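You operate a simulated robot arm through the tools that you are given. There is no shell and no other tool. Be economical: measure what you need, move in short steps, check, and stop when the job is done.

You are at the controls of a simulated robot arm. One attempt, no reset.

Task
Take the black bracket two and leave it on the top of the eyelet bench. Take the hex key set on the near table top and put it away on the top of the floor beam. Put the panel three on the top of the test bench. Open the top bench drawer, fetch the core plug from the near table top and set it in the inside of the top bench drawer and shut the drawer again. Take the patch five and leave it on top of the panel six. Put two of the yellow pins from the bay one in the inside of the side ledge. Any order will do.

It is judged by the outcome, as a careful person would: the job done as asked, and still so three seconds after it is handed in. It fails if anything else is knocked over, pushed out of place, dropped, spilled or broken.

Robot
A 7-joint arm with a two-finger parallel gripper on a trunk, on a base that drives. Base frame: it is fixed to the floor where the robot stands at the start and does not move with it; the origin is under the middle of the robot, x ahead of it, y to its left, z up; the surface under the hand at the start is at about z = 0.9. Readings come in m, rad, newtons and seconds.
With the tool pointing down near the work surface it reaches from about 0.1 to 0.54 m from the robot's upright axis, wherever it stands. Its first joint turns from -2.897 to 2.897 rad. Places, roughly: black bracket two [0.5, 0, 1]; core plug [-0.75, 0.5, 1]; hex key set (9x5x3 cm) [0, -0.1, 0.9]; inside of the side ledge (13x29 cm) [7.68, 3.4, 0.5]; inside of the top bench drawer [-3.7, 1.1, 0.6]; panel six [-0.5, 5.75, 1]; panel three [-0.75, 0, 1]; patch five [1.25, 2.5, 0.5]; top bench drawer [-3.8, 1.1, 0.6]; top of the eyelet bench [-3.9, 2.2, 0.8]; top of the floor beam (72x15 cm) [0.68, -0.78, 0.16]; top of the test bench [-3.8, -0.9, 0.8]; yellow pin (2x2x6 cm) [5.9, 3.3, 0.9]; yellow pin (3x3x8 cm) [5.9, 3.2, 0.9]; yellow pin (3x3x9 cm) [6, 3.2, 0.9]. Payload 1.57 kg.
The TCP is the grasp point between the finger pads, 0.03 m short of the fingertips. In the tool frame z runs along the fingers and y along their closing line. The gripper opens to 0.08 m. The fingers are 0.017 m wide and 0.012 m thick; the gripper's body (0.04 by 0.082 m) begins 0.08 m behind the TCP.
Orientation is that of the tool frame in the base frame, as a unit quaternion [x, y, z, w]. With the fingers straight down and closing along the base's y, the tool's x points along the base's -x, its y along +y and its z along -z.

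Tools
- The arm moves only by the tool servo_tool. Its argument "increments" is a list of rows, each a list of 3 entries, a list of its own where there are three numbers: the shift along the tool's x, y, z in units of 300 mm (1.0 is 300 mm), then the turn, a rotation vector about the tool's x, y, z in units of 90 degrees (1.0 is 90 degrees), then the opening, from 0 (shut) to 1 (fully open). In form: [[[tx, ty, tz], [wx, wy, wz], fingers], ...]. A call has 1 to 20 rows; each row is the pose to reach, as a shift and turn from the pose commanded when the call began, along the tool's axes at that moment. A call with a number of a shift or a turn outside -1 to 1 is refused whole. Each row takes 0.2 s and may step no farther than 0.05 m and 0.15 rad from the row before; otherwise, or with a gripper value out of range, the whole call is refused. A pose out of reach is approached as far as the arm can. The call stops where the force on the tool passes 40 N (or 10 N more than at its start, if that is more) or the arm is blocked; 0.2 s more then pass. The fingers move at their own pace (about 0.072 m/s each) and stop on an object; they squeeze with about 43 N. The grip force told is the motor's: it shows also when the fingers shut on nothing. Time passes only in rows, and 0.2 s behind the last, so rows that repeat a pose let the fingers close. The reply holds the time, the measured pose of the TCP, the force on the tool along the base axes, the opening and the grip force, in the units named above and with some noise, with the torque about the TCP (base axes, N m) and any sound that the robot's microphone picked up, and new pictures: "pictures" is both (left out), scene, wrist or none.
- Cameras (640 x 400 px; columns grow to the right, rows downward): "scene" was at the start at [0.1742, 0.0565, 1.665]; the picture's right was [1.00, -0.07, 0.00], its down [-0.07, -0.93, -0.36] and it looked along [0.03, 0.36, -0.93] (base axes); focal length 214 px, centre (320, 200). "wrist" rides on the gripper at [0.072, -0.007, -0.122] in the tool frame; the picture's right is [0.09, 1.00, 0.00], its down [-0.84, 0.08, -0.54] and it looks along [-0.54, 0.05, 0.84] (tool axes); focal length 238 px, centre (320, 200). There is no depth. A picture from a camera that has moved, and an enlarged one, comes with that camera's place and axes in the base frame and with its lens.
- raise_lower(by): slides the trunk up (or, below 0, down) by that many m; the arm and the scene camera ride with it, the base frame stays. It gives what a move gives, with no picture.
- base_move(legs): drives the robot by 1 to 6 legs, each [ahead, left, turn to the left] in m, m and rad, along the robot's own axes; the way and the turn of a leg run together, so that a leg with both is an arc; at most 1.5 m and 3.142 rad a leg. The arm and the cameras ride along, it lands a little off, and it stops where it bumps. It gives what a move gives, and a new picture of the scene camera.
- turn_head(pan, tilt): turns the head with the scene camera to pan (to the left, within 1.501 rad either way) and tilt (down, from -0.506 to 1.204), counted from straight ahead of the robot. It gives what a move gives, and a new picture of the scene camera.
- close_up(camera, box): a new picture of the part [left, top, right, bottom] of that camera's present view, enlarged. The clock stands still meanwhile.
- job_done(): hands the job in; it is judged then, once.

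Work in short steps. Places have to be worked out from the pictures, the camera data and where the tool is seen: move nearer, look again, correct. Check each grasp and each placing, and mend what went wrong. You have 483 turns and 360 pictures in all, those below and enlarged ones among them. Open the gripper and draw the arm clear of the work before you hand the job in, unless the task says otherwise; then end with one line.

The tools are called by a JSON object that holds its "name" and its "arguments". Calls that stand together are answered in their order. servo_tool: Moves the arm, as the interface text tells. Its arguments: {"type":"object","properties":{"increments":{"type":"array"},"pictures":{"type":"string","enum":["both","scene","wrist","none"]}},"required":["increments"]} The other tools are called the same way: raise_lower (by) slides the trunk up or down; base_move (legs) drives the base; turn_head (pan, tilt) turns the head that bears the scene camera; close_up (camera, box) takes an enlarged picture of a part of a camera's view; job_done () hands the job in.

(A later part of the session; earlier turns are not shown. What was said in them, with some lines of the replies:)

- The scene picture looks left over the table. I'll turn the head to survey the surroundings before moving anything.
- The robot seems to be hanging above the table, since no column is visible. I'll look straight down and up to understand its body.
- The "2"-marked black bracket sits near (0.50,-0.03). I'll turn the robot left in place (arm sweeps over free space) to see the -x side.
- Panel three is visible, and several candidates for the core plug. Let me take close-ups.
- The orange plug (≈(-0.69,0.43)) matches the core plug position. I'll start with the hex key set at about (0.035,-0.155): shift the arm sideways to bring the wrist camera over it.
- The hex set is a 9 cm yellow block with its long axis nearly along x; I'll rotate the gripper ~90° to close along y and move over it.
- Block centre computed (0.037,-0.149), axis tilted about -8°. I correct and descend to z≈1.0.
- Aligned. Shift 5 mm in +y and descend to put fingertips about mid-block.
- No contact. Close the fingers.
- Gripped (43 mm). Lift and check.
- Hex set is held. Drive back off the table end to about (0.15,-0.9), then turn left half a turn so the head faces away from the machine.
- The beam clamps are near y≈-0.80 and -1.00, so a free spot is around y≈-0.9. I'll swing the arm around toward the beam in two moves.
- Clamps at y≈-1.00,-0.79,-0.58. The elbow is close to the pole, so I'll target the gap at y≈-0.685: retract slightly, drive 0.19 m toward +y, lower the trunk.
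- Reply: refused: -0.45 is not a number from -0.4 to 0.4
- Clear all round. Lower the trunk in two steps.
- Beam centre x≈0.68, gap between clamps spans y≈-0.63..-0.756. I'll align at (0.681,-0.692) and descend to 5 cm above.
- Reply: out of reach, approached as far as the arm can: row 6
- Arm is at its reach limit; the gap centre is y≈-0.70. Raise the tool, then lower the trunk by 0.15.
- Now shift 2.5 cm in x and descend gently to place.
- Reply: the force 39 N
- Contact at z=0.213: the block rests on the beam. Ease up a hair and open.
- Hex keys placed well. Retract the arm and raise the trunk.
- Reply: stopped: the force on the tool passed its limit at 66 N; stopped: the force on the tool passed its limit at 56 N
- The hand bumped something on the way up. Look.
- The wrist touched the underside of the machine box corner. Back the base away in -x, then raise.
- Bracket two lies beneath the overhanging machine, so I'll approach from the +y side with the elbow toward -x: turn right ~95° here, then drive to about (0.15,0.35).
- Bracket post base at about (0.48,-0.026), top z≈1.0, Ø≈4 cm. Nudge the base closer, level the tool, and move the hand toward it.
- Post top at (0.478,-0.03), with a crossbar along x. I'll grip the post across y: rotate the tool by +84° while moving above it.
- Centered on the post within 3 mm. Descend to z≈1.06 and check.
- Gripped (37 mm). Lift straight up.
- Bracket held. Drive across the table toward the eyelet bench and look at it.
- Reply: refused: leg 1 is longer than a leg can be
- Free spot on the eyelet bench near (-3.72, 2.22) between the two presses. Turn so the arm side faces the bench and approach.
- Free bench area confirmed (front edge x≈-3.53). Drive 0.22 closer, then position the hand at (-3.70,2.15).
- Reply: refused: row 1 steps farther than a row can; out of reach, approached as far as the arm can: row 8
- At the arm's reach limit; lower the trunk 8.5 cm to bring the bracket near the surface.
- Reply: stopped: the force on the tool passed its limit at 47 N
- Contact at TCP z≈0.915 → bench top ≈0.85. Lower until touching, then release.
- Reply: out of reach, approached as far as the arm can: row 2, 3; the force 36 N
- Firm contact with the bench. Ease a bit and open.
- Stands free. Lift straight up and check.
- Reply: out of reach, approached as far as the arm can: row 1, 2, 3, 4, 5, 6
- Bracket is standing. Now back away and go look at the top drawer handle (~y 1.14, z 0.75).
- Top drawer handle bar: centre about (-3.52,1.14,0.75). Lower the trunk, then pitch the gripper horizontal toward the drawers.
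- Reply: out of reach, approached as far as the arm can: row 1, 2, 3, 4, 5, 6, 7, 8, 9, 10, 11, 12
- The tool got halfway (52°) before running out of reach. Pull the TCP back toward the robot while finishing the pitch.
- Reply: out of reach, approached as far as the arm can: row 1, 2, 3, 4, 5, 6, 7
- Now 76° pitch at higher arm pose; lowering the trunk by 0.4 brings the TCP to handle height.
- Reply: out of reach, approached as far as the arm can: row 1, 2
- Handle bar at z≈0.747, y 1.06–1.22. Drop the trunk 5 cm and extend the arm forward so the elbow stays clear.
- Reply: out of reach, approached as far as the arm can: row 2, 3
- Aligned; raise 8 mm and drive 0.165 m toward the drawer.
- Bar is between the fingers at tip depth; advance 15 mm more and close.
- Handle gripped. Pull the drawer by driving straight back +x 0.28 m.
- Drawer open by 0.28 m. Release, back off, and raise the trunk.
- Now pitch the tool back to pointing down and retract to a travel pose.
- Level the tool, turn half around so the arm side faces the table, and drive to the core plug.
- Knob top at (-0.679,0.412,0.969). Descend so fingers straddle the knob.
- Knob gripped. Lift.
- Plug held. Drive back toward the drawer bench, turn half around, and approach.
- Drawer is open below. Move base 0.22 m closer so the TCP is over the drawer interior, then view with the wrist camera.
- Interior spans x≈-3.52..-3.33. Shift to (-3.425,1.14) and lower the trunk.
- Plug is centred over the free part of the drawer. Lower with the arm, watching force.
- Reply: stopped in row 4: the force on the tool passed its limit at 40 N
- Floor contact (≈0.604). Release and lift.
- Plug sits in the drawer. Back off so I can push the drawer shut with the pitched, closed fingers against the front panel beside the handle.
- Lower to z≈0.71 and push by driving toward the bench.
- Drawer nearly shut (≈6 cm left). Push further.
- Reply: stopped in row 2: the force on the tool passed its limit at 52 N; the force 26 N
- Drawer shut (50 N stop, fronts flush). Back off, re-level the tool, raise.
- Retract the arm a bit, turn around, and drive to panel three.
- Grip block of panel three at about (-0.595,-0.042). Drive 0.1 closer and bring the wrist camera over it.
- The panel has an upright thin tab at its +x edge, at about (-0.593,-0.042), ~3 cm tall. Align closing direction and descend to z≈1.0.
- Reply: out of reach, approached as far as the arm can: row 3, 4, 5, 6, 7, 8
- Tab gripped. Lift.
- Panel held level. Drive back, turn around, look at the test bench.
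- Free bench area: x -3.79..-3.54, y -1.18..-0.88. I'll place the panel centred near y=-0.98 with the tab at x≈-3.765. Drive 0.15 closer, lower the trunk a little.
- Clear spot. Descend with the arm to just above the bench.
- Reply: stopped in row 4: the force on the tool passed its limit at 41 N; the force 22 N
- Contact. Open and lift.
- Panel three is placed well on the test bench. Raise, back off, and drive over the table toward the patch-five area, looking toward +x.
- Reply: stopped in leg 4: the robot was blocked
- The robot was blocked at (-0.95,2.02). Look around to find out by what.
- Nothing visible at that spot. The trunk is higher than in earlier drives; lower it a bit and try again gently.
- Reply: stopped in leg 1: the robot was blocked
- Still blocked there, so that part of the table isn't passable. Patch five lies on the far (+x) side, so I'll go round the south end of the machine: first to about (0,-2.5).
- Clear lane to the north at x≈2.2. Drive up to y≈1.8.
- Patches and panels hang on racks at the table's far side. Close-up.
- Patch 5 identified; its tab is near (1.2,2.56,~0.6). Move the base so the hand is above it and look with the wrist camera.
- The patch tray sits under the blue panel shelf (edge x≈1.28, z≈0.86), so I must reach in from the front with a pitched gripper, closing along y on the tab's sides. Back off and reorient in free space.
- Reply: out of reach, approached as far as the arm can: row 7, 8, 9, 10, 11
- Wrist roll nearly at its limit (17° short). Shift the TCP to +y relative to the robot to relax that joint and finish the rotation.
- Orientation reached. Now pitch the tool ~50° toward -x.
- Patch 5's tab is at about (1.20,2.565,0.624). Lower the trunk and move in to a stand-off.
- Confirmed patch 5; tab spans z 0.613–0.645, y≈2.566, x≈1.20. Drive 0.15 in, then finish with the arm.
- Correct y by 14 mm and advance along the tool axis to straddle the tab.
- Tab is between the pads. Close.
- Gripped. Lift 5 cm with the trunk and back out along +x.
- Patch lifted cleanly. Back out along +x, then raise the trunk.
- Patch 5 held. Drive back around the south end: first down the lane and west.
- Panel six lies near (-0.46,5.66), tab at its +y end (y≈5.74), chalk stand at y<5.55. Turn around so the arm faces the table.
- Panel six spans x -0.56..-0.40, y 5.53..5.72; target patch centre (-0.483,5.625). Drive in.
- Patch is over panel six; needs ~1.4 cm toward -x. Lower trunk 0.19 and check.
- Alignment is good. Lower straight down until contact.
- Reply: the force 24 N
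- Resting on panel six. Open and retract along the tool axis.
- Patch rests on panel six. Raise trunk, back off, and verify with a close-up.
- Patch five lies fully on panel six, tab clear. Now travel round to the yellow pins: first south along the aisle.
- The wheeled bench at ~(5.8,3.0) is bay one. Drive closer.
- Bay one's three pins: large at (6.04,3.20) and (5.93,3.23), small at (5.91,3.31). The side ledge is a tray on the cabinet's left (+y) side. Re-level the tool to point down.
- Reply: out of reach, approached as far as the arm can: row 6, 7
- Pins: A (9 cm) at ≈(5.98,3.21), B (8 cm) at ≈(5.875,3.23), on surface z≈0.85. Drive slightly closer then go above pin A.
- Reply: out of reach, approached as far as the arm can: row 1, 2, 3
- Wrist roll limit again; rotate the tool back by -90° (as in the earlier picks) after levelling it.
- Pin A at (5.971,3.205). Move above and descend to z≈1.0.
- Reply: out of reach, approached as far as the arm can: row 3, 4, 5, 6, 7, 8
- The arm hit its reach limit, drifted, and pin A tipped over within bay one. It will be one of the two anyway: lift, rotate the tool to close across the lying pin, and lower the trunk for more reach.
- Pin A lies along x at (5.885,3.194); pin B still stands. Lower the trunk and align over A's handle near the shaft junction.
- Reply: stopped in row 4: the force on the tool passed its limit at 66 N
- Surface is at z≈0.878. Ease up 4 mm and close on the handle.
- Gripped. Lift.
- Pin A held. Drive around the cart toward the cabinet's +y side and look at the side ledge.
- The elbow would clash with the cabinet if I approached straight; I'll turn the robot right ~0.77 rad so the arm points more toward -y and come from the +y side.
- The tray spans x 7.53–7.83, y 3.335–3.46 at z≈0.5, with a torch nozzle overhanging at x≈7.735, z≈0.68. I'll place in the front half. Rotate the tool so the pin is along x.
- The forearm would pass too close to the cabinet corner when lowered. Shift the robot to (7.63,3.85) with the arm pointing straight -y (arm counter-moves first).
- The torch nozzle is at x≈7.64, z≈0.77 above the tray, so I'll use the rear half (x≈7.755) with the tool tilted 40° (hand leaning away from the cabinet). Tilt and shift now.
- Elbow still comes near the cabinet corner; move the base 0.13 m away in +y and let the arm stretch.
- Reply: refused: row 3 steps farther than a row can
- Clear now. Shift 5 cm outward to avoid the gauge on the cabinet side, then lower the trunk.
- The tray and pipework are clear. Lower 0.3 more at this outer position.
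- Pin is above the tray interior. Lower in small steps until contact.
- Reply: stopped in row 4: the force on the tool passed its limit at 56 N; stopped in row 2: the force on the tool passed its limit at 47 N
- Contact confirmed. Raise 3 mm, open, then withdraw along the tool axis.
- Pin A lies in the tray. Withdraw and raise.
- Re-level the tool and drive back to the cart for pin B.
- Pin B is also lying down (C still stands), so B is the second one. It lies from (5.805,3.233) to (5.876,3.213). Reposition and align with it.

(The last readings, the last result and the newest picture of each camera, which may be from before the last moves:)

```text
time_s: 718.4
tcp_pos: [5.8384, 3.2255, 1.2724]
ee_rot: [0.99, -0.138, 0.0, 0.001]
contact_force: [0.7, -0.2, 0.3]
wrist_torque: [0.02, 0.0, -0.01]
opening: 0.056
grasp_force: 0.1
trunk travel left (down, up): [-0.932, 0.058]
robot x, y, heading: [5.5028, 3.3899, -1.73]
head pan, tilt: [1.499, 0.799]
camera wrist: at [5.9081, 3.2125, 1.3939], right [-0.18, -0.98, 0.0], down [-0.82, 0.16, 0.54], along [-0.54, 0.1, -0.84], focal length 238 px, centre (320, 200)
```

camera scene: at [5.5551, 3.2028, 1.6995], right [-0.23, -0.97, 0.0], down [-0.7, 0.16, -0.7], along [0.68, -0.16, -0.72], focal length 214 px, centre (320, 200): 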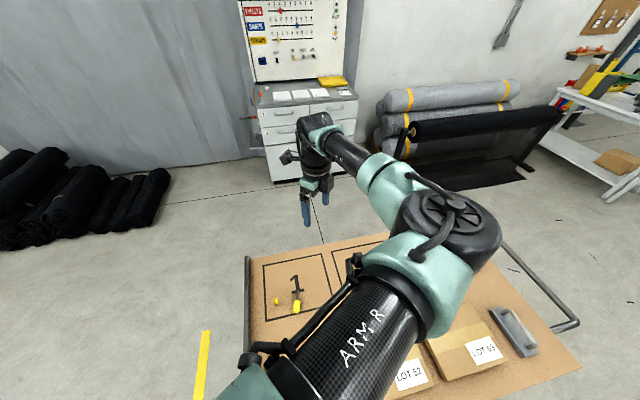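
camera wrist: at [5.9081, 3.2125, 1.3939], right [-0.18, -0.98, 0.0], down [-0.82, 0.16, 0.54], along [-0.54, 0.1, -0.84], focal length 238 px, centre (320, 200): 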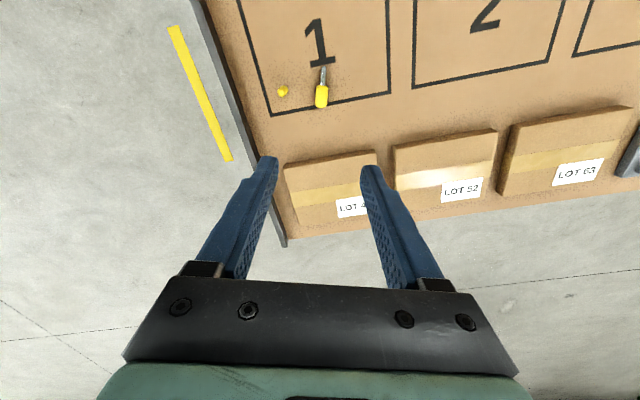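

Aligned. Lower the trunk 0.2 and descend partway.

{"name": "raise_lower", "arguments": {"by": -0.2}}

{"name": "servo_tool", "arguments": {"increments": [[[-0.005, 0.019, 0.12], [0, 0, 0], 0.7], [[-0.005, 0.019, 0.25], [0, 0, 0], 0.7], [[-0.005, 0.019, 0.33], [0, 0, 0], 0.7]], "pictures": "wrist"}}

```text
time_s: 720.6
tcp_pos: [5.8362, 3.2256, 1.0712]
ee_rot: [0.991, -0.137, -0.001, 0.001]
contact_force: [-0.1, 0.2, 0.3]
wrist_torque: [0.01, 0.01, 0.0]
opening: 0.0562
grasp_force: 0.2
trunk travel left (down, up): [-0.732, 0.258]
robot x, y, heading: [5.5042, 3.3867, -1.724]
head pan, tilt: [1.499, 0.799]
```

```text
time_s: 721.4
tcp_pos: [5.8355, 3.2207, 0.9735]
ee_rot: [0.991, -0.137, -0.002, 0.001]
contact_force: [-0.2, 1.6, -0.1]
wrist_torque: [0.01, -0.01, 0.02]
opening: 0.0561
grasp_force: 0.0
trunk travel left (down, up): [-0.732, 0.258]
robot x, y, heading: [5.4994, 3.3901, -1.721]
head pan, tilt: [1.499, 0.799]
camera wrist: at [5.907, 3.2069, 1.0947], right [-0.18, -0.98, 0.0], down [-0.83, 0.15, 0.54], along [-0.54, 0.1, -0.84], focal length 238 px, centre (320, 200)
```

wrist: 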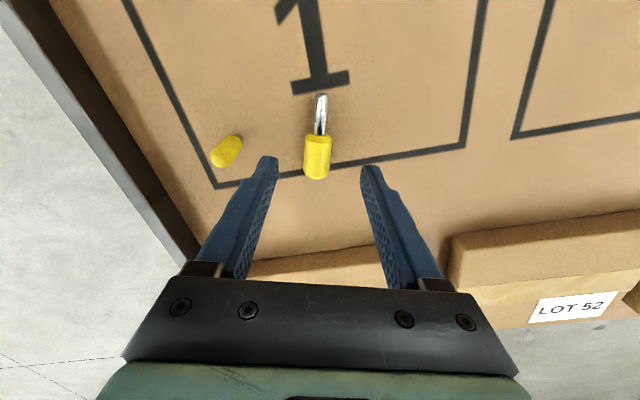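

{"name": "servo_tool", "arguments": {"increments": [[[0, 0, 0.08], [0, 0, 0], 0.7], [[0, 0, 0.15], [0, 0, 0], 0.7], [[0, 0, 0.195], [0, 0, 0], 0.7], [[0, 0, 0.195], [0, 0, 0], 0.4], [[0, 0, 0.195], [0, 0, 0], 0], [[0, 0, 0.195], [0, 0, 0], 0], [[0, 0, 0.195], [0, 0, 0], 0]], "pictures": "wrist"}}

```text
time_s: 723.0
tcp_pos: [5.8368, 3.2211, 0.9145]
ee_rot: [0.991, -0.137, -0.001, 0.001]
contact_force: [0.1, 0.0, -0.5]
wrist_torque: [0.04, 0.0, 0.03]
opening: 0.0222
grasp_force: 34.6
trunk travel left (down, up): [-0.732, 0.258]
robot x, y, heading: [5.4996, 3.3887, -1.725]
head pan, tilt: [1.499, 0.799]
camera wrist: at [5.907, 3.2084, 1.0368], right [-0.18, -0.98, 0.0], down [-0.82, 0.15, 0.54], along [-0.54, 0.1, -0.84], focal length 238 px, centre (320, 200)
```

wrist: 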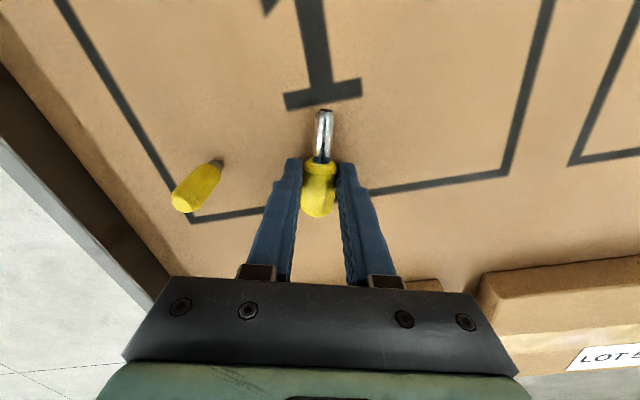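

Pin B gripped; C untouched. Lift and raise.

{"name": "servo_tool", "arguments": {"increments": [[[0, 0, -0.13], [0, 0, 0], 0], [[0, 0, -0.28], [0, 0, 0], 0], [[0, 0, -0.43], [0, 0, 0], 0], [[0, 0, -0.5], [0, 0, 0], 0]], "pictures": "wrist"}}

{"name": "raise_lower", "arguments": {"by": 0.2}}

```text
time_s: 724.0
tcp_pos: [5.8331, 3.2196, 1.0676]
ee_rot: [0.991, -0.137, -0.002, 0.001]
contact_force: [-0.8, -0.7, -0.9]
wrist_torque: [0.01, -0.01, -0.01]
opening: 0.0222
grasp_force: 35.1
trunk travel left (down, up): [-0.732, 0.258]
robot x, y, heading: [5.5002, 3.3886, -1.729]
head pan, tilt: [1.499, 0.799]
camera wrist: at [5.9057, 3.2068, 1.1894], right [-0.18, -0.98, 0.0], down [-0.82, 0.15, 0.54], along [-0.54, 0.1, -0.84], focal length 238 px, centre (320, 200)
```

wrist: 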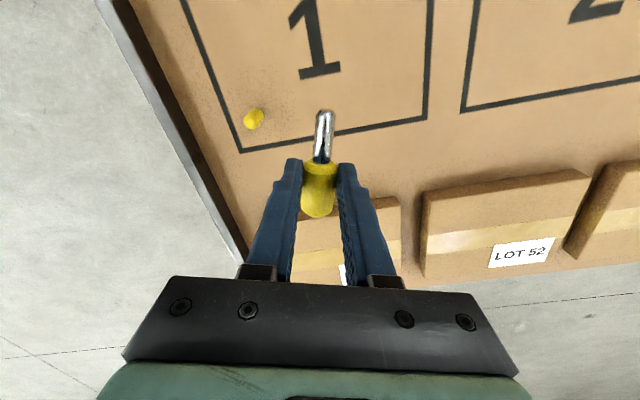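

```text
time_s: 726.1
tcp_pos: [5.8348, 3.2202, 1.2672]
ee_rot: [0.991, -0.137, -0.001, 0.001]
contact_force: [-0.3, -0.6, -0.4]
wrist_torque: [0.02, -0.03, 0.04]
opening: 0.0223
grasp_force: 35.4
trunk travel left (down, up): [-0.932, 0.058]
robot x, y, heading: [5.5032, 3.3866, -1.721]
head pan, tilt: [1.499, 0.799]
```

Drive back to the ledge with the same approach pose.

{"name": "base_move", "arguments": {"legs": [[-0.6, 0.8, 0], [0, 0, -0.77], [-1.07, 0.65, 0]]}}

{"name": "servo_tool", "arguments": {"increments": [[[0, 0, 0], [0, 0, -0.085], 0], [[0, 0, 0], [0, 0, -0.17], 0], [[0, 0, 0], [0, 0, -0.255], 0], [[0, 0, 0], [0, 0, -0.34], 0], [[0, 0, 0], [0, 0, -0.425], 0], [[0, 0, 0], [0, 0, -0.51], 0], [[0, 0, 0], [0, 0, -0.595], 0], [[0, 0, 0], [0, 0, -0.667], 0]], "pictures": "both"}}

```text
time_s: 739.2
tcp_pos: [7.737, 3.6778, 1.2675]
ee_rot: [0.873, -0.487, -0.001, 0.0]
contact_force: [-0.2, 0.2, 0.2]
wrist_torque: [-0.01, -0.01, -0.02]
opening: 0.022
grasp_force: 35.1
trunk travel left (down, up): [-0.932, 0.058]
robot x, y, heading: [7.6082, 4.0242, -2.467]
head pan, tilt: [1.499, 0.799]
camera scene: at [7.5176, 3.8537, 1.6996], right [-0.82, -0.57, 0.0], down [-0.41, 0.59, -0.7], along [0.39, -0.57, -0.72], focal length 214 px, centre (320, 200)
```

scene: 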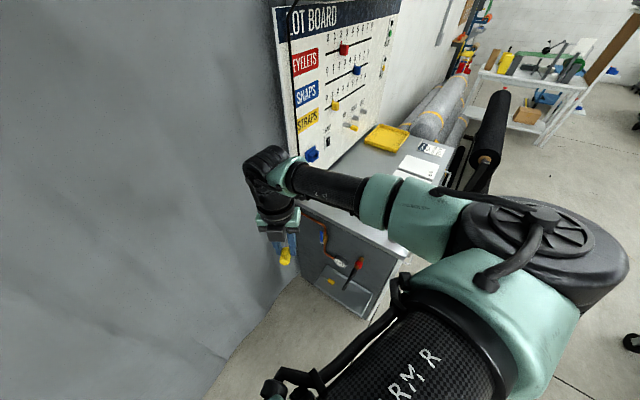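

```text
time_s: 741.0
tcp_pos: [7.7357, 3.6753, 1.2668]
ee_rot: [1.0, 0.017, -0.002, -0.001]
contact_force: [0.6, 0.1, -1.2]
wrist_torque: [0.02, 0.03, -0.02]
opening: 0.0222
grasp_force: 34.3
trunk travel left (down, up): [-0.932, 0.058]
robot x, y, heading: [7.6049, 4.0225, -2.465]
head pan, tilt: [1.499, 0.799]
camera scene: at [7.5179, 3.8538, 1.6996], right [-0.82, -0.57, 0.0], down [-0.41, 0.59, -0.7], along [0.39, -0.57, -0.72], focal length 214 px, centre (320, 200)
camera wrist: at [7.8082, 3.6848, 1.389], right [0.12, -0.99, 0.0], down [-0.83, -0.11, 0.54], along [-0.54, -0.07, -0.84], focal length 238 px, centre (320, 200)
```

scene: 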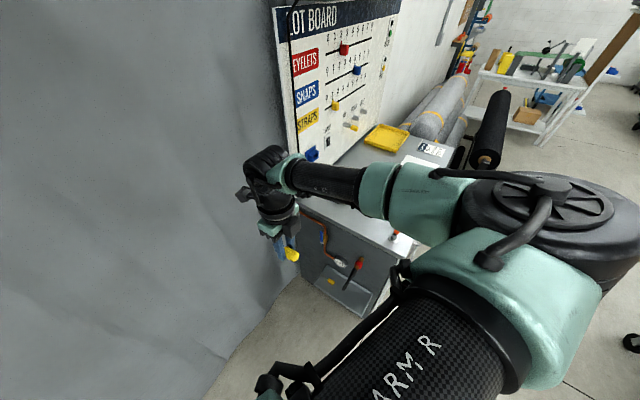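
wrist: 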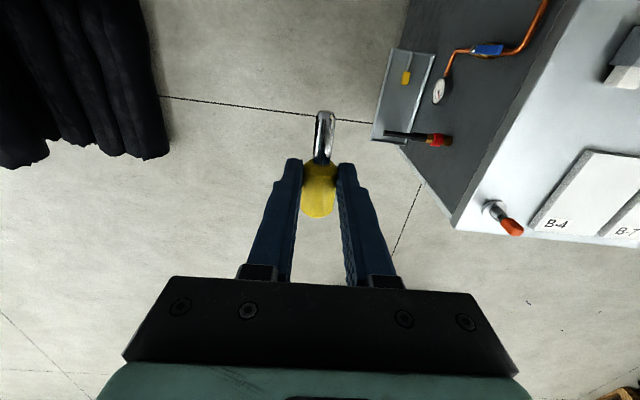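

Pin A is visible lying in the tray at about (7.75,3.395). I'll lay pin B beside it (y≈3.425). Tilt the tool and move to the stand-off above.

{"name": "servo_tool", "arguments": {"increments": [[[0.02, 0.09, 0], [-0.07, 0, 0], 0], [[0.04, 0.18, 0], [-0.14, 0, 0], 0], [[0.065, 0.27, 0], [-0.21, 0, 0], 0], [[0.065, 0.36, 0], [-0.28, 0, 0], 0], [[0.065, 0.45, 0], [-0.35, 0, 0], 0], [[0.065, 0.54, 0], [-0.41, 0, 0], 0], [[0.065, 0.6, 0], [-0.44, 0, 0], 0]], "pictures": "scene"}}

```text
time_s: 742.6
tcp_pos: [7.7617, 3.4955, 1.2669]
ee_rot: [0.94, 0.015, 0.004, 0.34]
contact_force: [0.0, -0.1, -0.3]
wrist_torque: [0.0, 0.01, -0.01]
opening: 0.0221
grasp_force: 34.8
trunk travel left (down, up): [-0.932, 0.058]
robot x, y, heading: [7.602, 4.025, -2.468]
head pan, tilt: [1.499, 0.799]
camera scene: at [7.5178, 3.8535, 1.6995], right [-0.82, -0.57, 0.0], down [-0.41, 0.59, -0.7], along [0.39, -0.57, -0.72], focal length 214 px, centre (320, 200)
```

scene: 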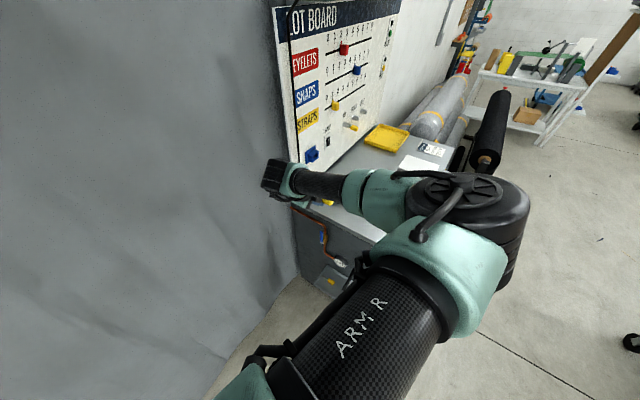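

{"name": "raise_lower", "arguments": {"by": -0.35}}

{"name": "raise_lower", "arguments": {"by": -0.3}}

{"name": "servo_tool", "arguments": {"increments": [[[0, 0, 0], [0, 0, 0], 0]], "pictures": "wrist"}}

```text
time_s: 746.0
tcp_pos: [7.761, 3.4959, 0.9155]
ee_rot: [0.941, 0.015, 0.003, 0.338]
contact_force: [0.2, 0.1, -0.5]
wrist_torque: [0.03, 0.03, -0.02]
opening: 0.022
grasp_force: 35.2
trunk travel left (down, up): [-0.582, 0.408]
robot x, y, heading: [7.6032, 4.027, -2.468]
head pan, tilt: [1.499, 0.799]
```

```text
time_s: 749.0
tcp_pos: [7.7624, 3.4958, 0.616]
ee_rot: [0.941, 0.014, 0.004, 0.338]
contact_force: [0.2, 0.2, -0.4]
wrist_torque: [0.02, -0.02, 0.04]
opening: 0.0224
grasp_force: 34.8
trunk travel left (down, up): [-0.282, 0.708]
robot x, y, heading: [7.6063, 4.0257, -2.468]
head pan, tilt: [1.499, 0.799]
```

```text
time_s: 749.4
tcp_pos: [7.7609, 3.4953, 0.6163]
ee_rot: [0.941, 0.015, 0.003, 0.338]
contact_force: [0.9, -0.2, -0.6]
wrist_torque: [-0.02, 0.03, -0.02]
opening: 0.0222
grasp_force: 34.8
trunk travel left (down, up): [-0.282, 0.708]
robot x, y, heading: [7.602, 4.0226, -2.465]
head pan, tilt: [1.499, 0.799]
camera wrist: at [7.8304, 3.5807, 0.7063], right [0.12, -0.76, 0.63], down [-0.84, 0.26, 0.47], along [-0.52, -0.59, -0.61], focal length 238 px, centre (320, 200)
```

wrist: 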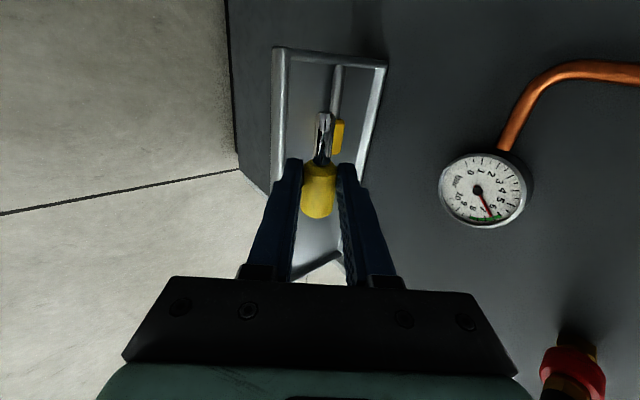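

A is at y≈3.38–3.40; put B at y≈3.428. Move in and down partway.

{"name": "servo_tool", "arguments": {"increments": [[[-0.03, 0.07, 0.058], [0, 0, 0], 0], [[-0.067, 0.131, 0.107], [0, 0, 0], 0], [[-0.067, 0.079, 0.17], [0, 0, 0], 0], [[-0.067, 0.047, 0.21], [0, 0, 0], 0]], "pictures": "wrist"}}

```text
time_s: 750.4
tcp_pos: [7.7427, 3.443, 0.5787]
ee_rot: [0.941, 0.015, 0.003, 0.339]
contact_force: [0.0, -0.3, 0.7]
wrist_torque: [-0.02, 0.03, 0.0]
opening: 0.0221
grasp_force: 35.0
trunk travel left (down, up): [-0.282, 0.708]
robot x, y, heading: [7.6058, 4.0244, -2.469]
head pan, tilt: [1.499, 0.799]
camera wrist: at [7.8118, 3.5287, 0.668], right [0.12, -0.76, 0.63], down [-0.84, 0.26, 0.47], along [-0.52, -0.59, -0.61], focal length 238 px, centre (320, 200)
```

wrist: 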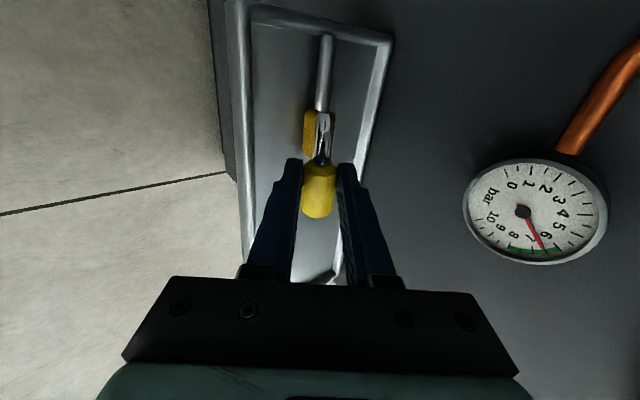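

{"name": "servo_tool", "arguments": {"increments": [[[0, -0.021, 0.0257], [0, 0, 0], 0], [[0, -0.042, 0.0514], [0, 0, 0], 0], [[0, -0.053, 0.064], [0, 0, 0], 0], [[0, -0.063, 0.077], [0, 0, 0], 0], [[0, -0.07, 0.086], [0, 0, 0], 0]], "pictures": "wrist"}}

```text
time_s: 751.6
tcp_pos: [7.7419, 3.443, 0.5441]
ee_rot: [0.941, 0.015, 0.004, 0.338]
contact_force: [0.4, 2.5, 3.6]
wrist_torque: [0.06, -0.02, -0.02]
opening: 0.0222
grasp_force: 34.8
trunk travel left (down, up): [-0.282, 0.708]
robot x, y, heading: [7.6042, 4.0246, -2.465]
head pan, tilt: [1.499, 0.799]
camera wrist: at [7.8119, 3.5285, 0.6353], right [0.12, -0.76, 0.63], down [-0.84, 0.26, 0.47], along [-0.52, -0.59, -0.61], focal length 238 px, centre (320, 200)
```

wrist: 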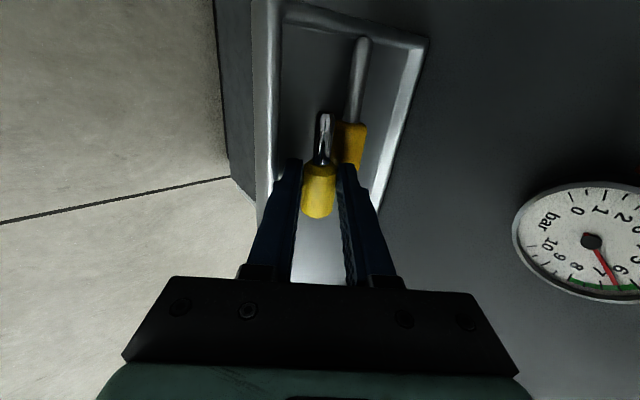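

B is down inside the tray beside A. Open slightly and withdraw.

{"name": "servo_tool", "arguments": {"increments": [[[0, 0.004, -0.006], [0, 0, 0], 0.3], [[0, 0.008, -0.01], [0, 0, 0], 0.38], [[0, 0.012, -0.015], [0, 0, 0], 0.42], [[0, 0.012, -0.015], [0, 0, 0], 0.42]], "pictures": "wrist"}}

```text
time_s: 752.6
tcp_pos: [7.7413, 3.4434, 0.5489]
ee_rot: [0.941, 0.015, 0.004, 0.338]
contact_force: [-0.7, -3.5, -0.9]
wrist_torque: [-0.11, 0.03, -0.04]
opening: 0.0313
grasp_force: 0.1
trunk travel left (down, up): [-0.282, 0.708]
robot x, y, heading: [7.6037, 4.0249, -2.469]
head pan, tilt: [1.499, 0.799]
camera wrist: at [7.8116, 3.5288, 0.6392], right [0.12, -0.76, 0.63], down [-0.84, 0.26, 0.47], along [-0.52, -0.59, -0.61], focal length 238 px, centre (320, 200)
```

wrist: 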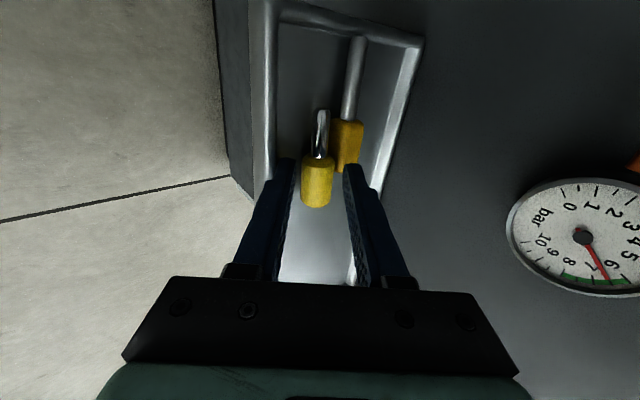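

{"name": "servo_tool", "arguments": {"increments": [[[0, 0, -0.08], [0, 0, 0], 0.42], [[0, 0, -0.2], [0, 0, 0], 0.42], [[0, -0.03, -0.33], [0, 0, 0], 0.5]], "pictures": "wrist"}}

```text
time_s: 753.4
tcp_pos: [7.7379, 3.5161, 0.6171]
ee_rot: [0.941, 0.014, 0.003, 0.338]
contact_force: [0.4, -1.2, 0.2]
wrist_torque: [0.01, 0.02, 0.01]
opening: 0.0399
grasp_force: 0.0
trunk travel left (down, up): [-0.282, 0.708]
robot x, y, heading: [7.6064, 4.0259, -2.465]
head pan, tilt: [1.499, 0.799]
camera wrist: at [7.8069, 3.6005, 0.7078], right [0.12, -0.76, 0.63], down [-0.84, 0.26, 0.47], along [-0.52, -0.59, -0.61], focal length 238 px, centre (320, 200)
```

wrist: 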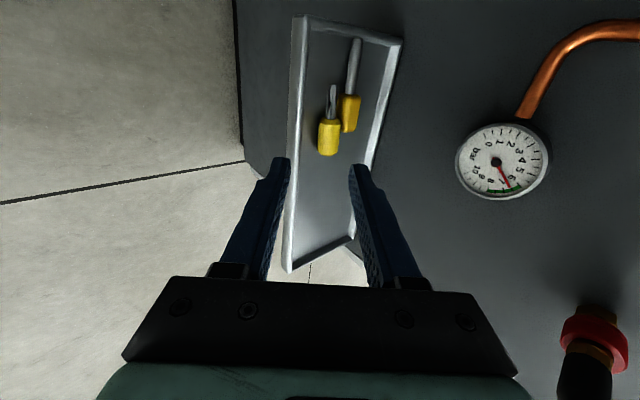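

Both pins lie in the tray. Raise, back away, open the gripper, and check the cart for pin C.

{"name": "raise_lower", "arguments": {"by": 0.35}}

{"name": "raise_lower", "arguments": {"by": 0.3}}

{"name": "base_move", "arguments": {"legs": [[0.45, -0.45, 0]]}}

{"name": "servo_tool", "arguments": {"increments": [[[0, 0, 0], [0, 0, 0], 1], [[0, 0, 0], [0, 0, 0], 1], [[0, 0, 0], [0, 0, 0], 1]], "pictures": "none"}}

{"name": "turn_head", "arguments": {"pan": 1.2, "tilt": 0.7}}

```text
time_s: 756.8
tcp_pos: [7.7379, 3.5154, 0.9674]
ee_rot: [0.941, 0.016, 0.003, 0.338]
contact_force: [0.2, 0.6, 0.1]
wrist_torque: [-0.02, 0.01, 0.01]
opening: 0.04
grasp_force: 0.1
trunk travel left (down, up): [-0.632, 0.358]
robot x, y, heading: [7.604, 4.0262, -2.467]
head pan, tilt: [1.499, 0.799]
```

```text
time_s: 759.8
tcp_pos: [7.7375, 3.5147, 1.2674]
ee_rot: [0.941, 0.014, 0.005, 0.338]
contact_force: [0.5, -0.5, 0.4]
wrist_torque: [0.0, 0.0, -0.01]
opening: 0.0398
grasp_force: 0.0
trunk travel left (down, up): [-0.932, 0.058]
robot x, y, heading: [7.6021, 4.028, -2.465]
head pan, tilt: [1.499, 0.799]
```

```text
time_s: 763.4
tcp_pos: [7.1154, 3.5669, 1.267]
ee_rot: [0.941, 0.023, 0.007, 0.338]
contact_force: [0.3, -0.1, 0.1]
wrist_torque: [0.0, -0.04, -0.04]
opening: 0.04
grasp_force: 0.0
trunk travel left (down, up): [-0.932, 0.058]
robot x, y, heading: [6.9708, 4.0765, -2.452]
head pan, tilt: [1.499, 0.799]
camera scene: at [6.8885, 3.9009, 1.6996], right [-0.81, -0.58, 0.0], down [-0.42, 0.58, -0.7], along [0.41, -0.57, -0.72], focal length 214 px, centre (320, 200)
```

scene: 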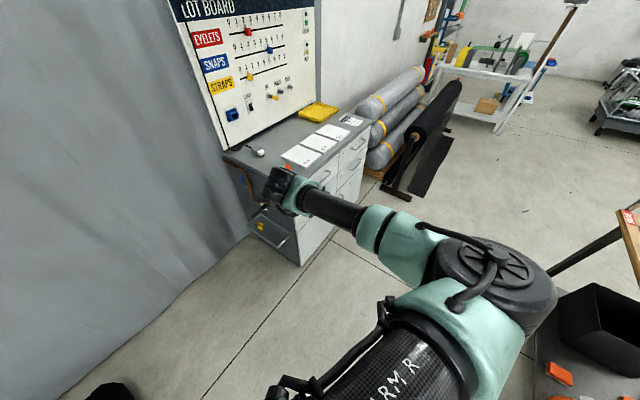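

```text
time_s: 764.2
tcp_pos: [7.114, 3.5668, 1.2674]
ee_rot: [0.94, 0.023, 0.006, 0.339]
contact_force: [-0.4, -0.2, -0.1]
wrist_torque: [0.01, -0.01, 0.0]
opening: 0.0797
grasp_force: 0.1
trunk travel left (down, up): [-0.932, 0.058]
robot x, y, heading: [6.9754, 4.076, -2.45]
head pan, tilt: [1.499, 0.799]
```

```text
time_s: 765.0
tcp_pos: [7.1147, 3.5663, 1.267]
ee_rot: [0.941, 0.024, 0.006, 0.338]
contact_force: [0.3, 0.1, -0.8]
wrist_torque: [0.0, 0.02, 0.01]
opening: 0.08
grasp_force: 0.2
trunk travel left (down, up): [-0.932, 0.058]
robot x, y, heading: [6.9732, 4.0747, -2.45]
head pan, tilt: [1.201, 0.7]
camera scene: at [6.8682, 3.8861, 1.7078], right [-0.95, -0.32, 0.0], down [-0.2, 0.61, -0.76], along [0.24, -0.73, -0.64], focal length 214 px, centre (320, 200)
```

scene: 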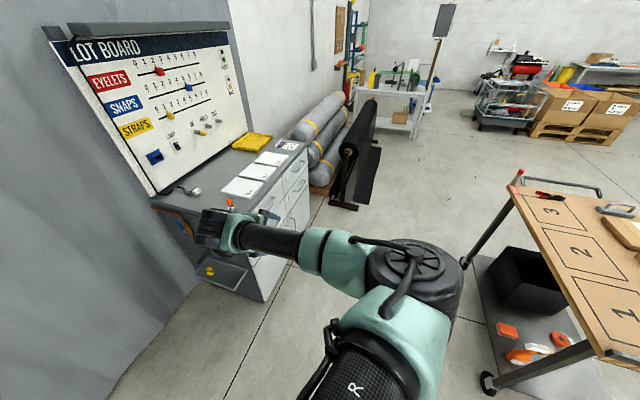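

{"name": "turn_head", "arguments": {"pan": 0.5, "tilt": 0.8}}

{"name": "close_up", "arguments": {"camera": "scene", "box": [240, 100, 400, 220]}}

```text
time_s: 766.0
tcp_pos: [7.114, 3.5664, 1.2681]
ee_rot: [0.941, 0.024, 0.007, 0.338]
contact_force: [-0.1, 0.4, 1.0]
wrist_torque: [0.06, -0.01, 0.04]
opening: 0.0797
grasp_force: 0.0
trunk travel left (down, up): [-0.932, 0.058]
robot x, y, heading: [6.9686, 4.0737, -2.445]
head pan, tilt: [0.499, 0.799]
camera scene: at [6.8114, 3.8916, 1.6996], right [-0.93, 0.37, 0.0], down [0.26, 0.67, -0.7], along [-0.26, -0.65, -0.72], focal length 214 px, centre (320, 200)
```

scene: 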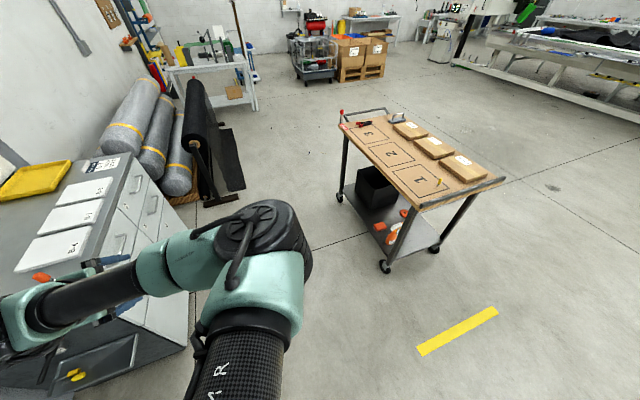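

```text
3.33 times, centred on (320, 160) of scene
camera zoom: at [6.8114, 3.8916, 1.6996], right [-0.93, 0.37, 0.0], down [0.26, 0.67, -0.7], along [-0.26, -0.65, -0.72], focal length 715 px, centre (320, 333)
```

zoom: 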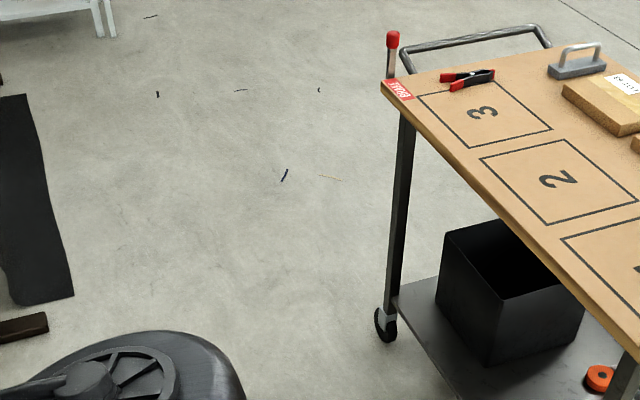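

{"name": "close_up", "arguments": {"camera": "scene", "box": [390, 150, 470, 210]}}

{"name": "close_up", "arguments": {"camera": "scene", "box": [40, 330, 150, 400]}}

```text
6.67 times, centred on (430, 180) of scene
camera zoom: at [6.8114, 3.8916, 1.6996], right [-0.93, 0.37, 0.0], down [0.26, 0.67, -0.7], along [-0.26, -0.65, -0.72], focal length 1430 px, centre (-413, 333)
```

zoom: 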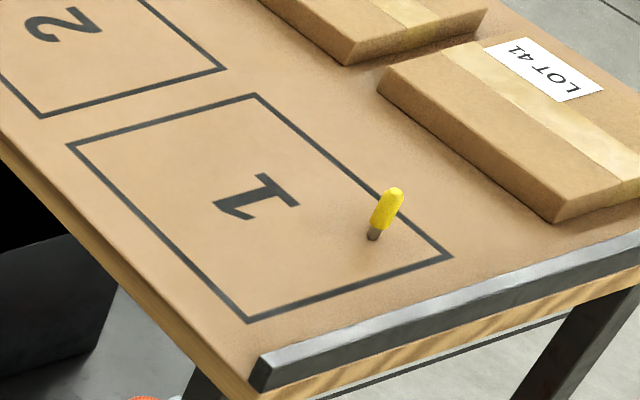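

```text
5.71 times, centred on (95, 365) of scene
camera zoom: at [6.8114, 3.8916, 1.6996], right [-0.93, 0.37, 0.0], down [0.26, 0.67, -0.7], along [-0.26, -0.65, -0.72], focal length 1226 px, centre (1606, -743)
```

zoom: 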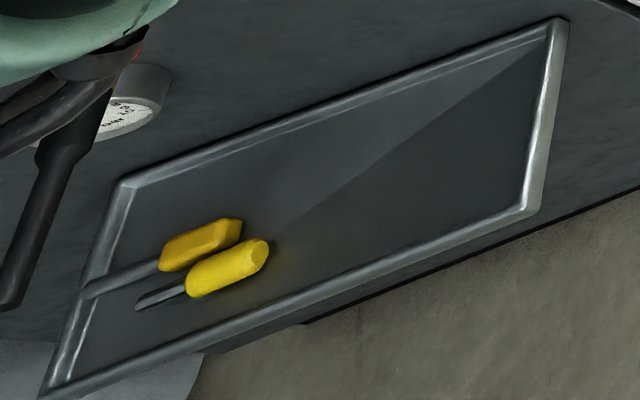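

All six tasks look complete: the third pin still stands in bay one, both placed pins lie in the ledge tray, and the arm is clear with the gripper open. Handing in.

{"name": "job_done", "arguments": {}}

```text
The job is handed in.
```

I finished all six tasks and handed the job in. Two things didn't go cleanly: the two yellow pins I moved were tipped over inside bay one before I gripped them and now lie flat in the side ledge, and the arm bumped the underside of the machine box once.
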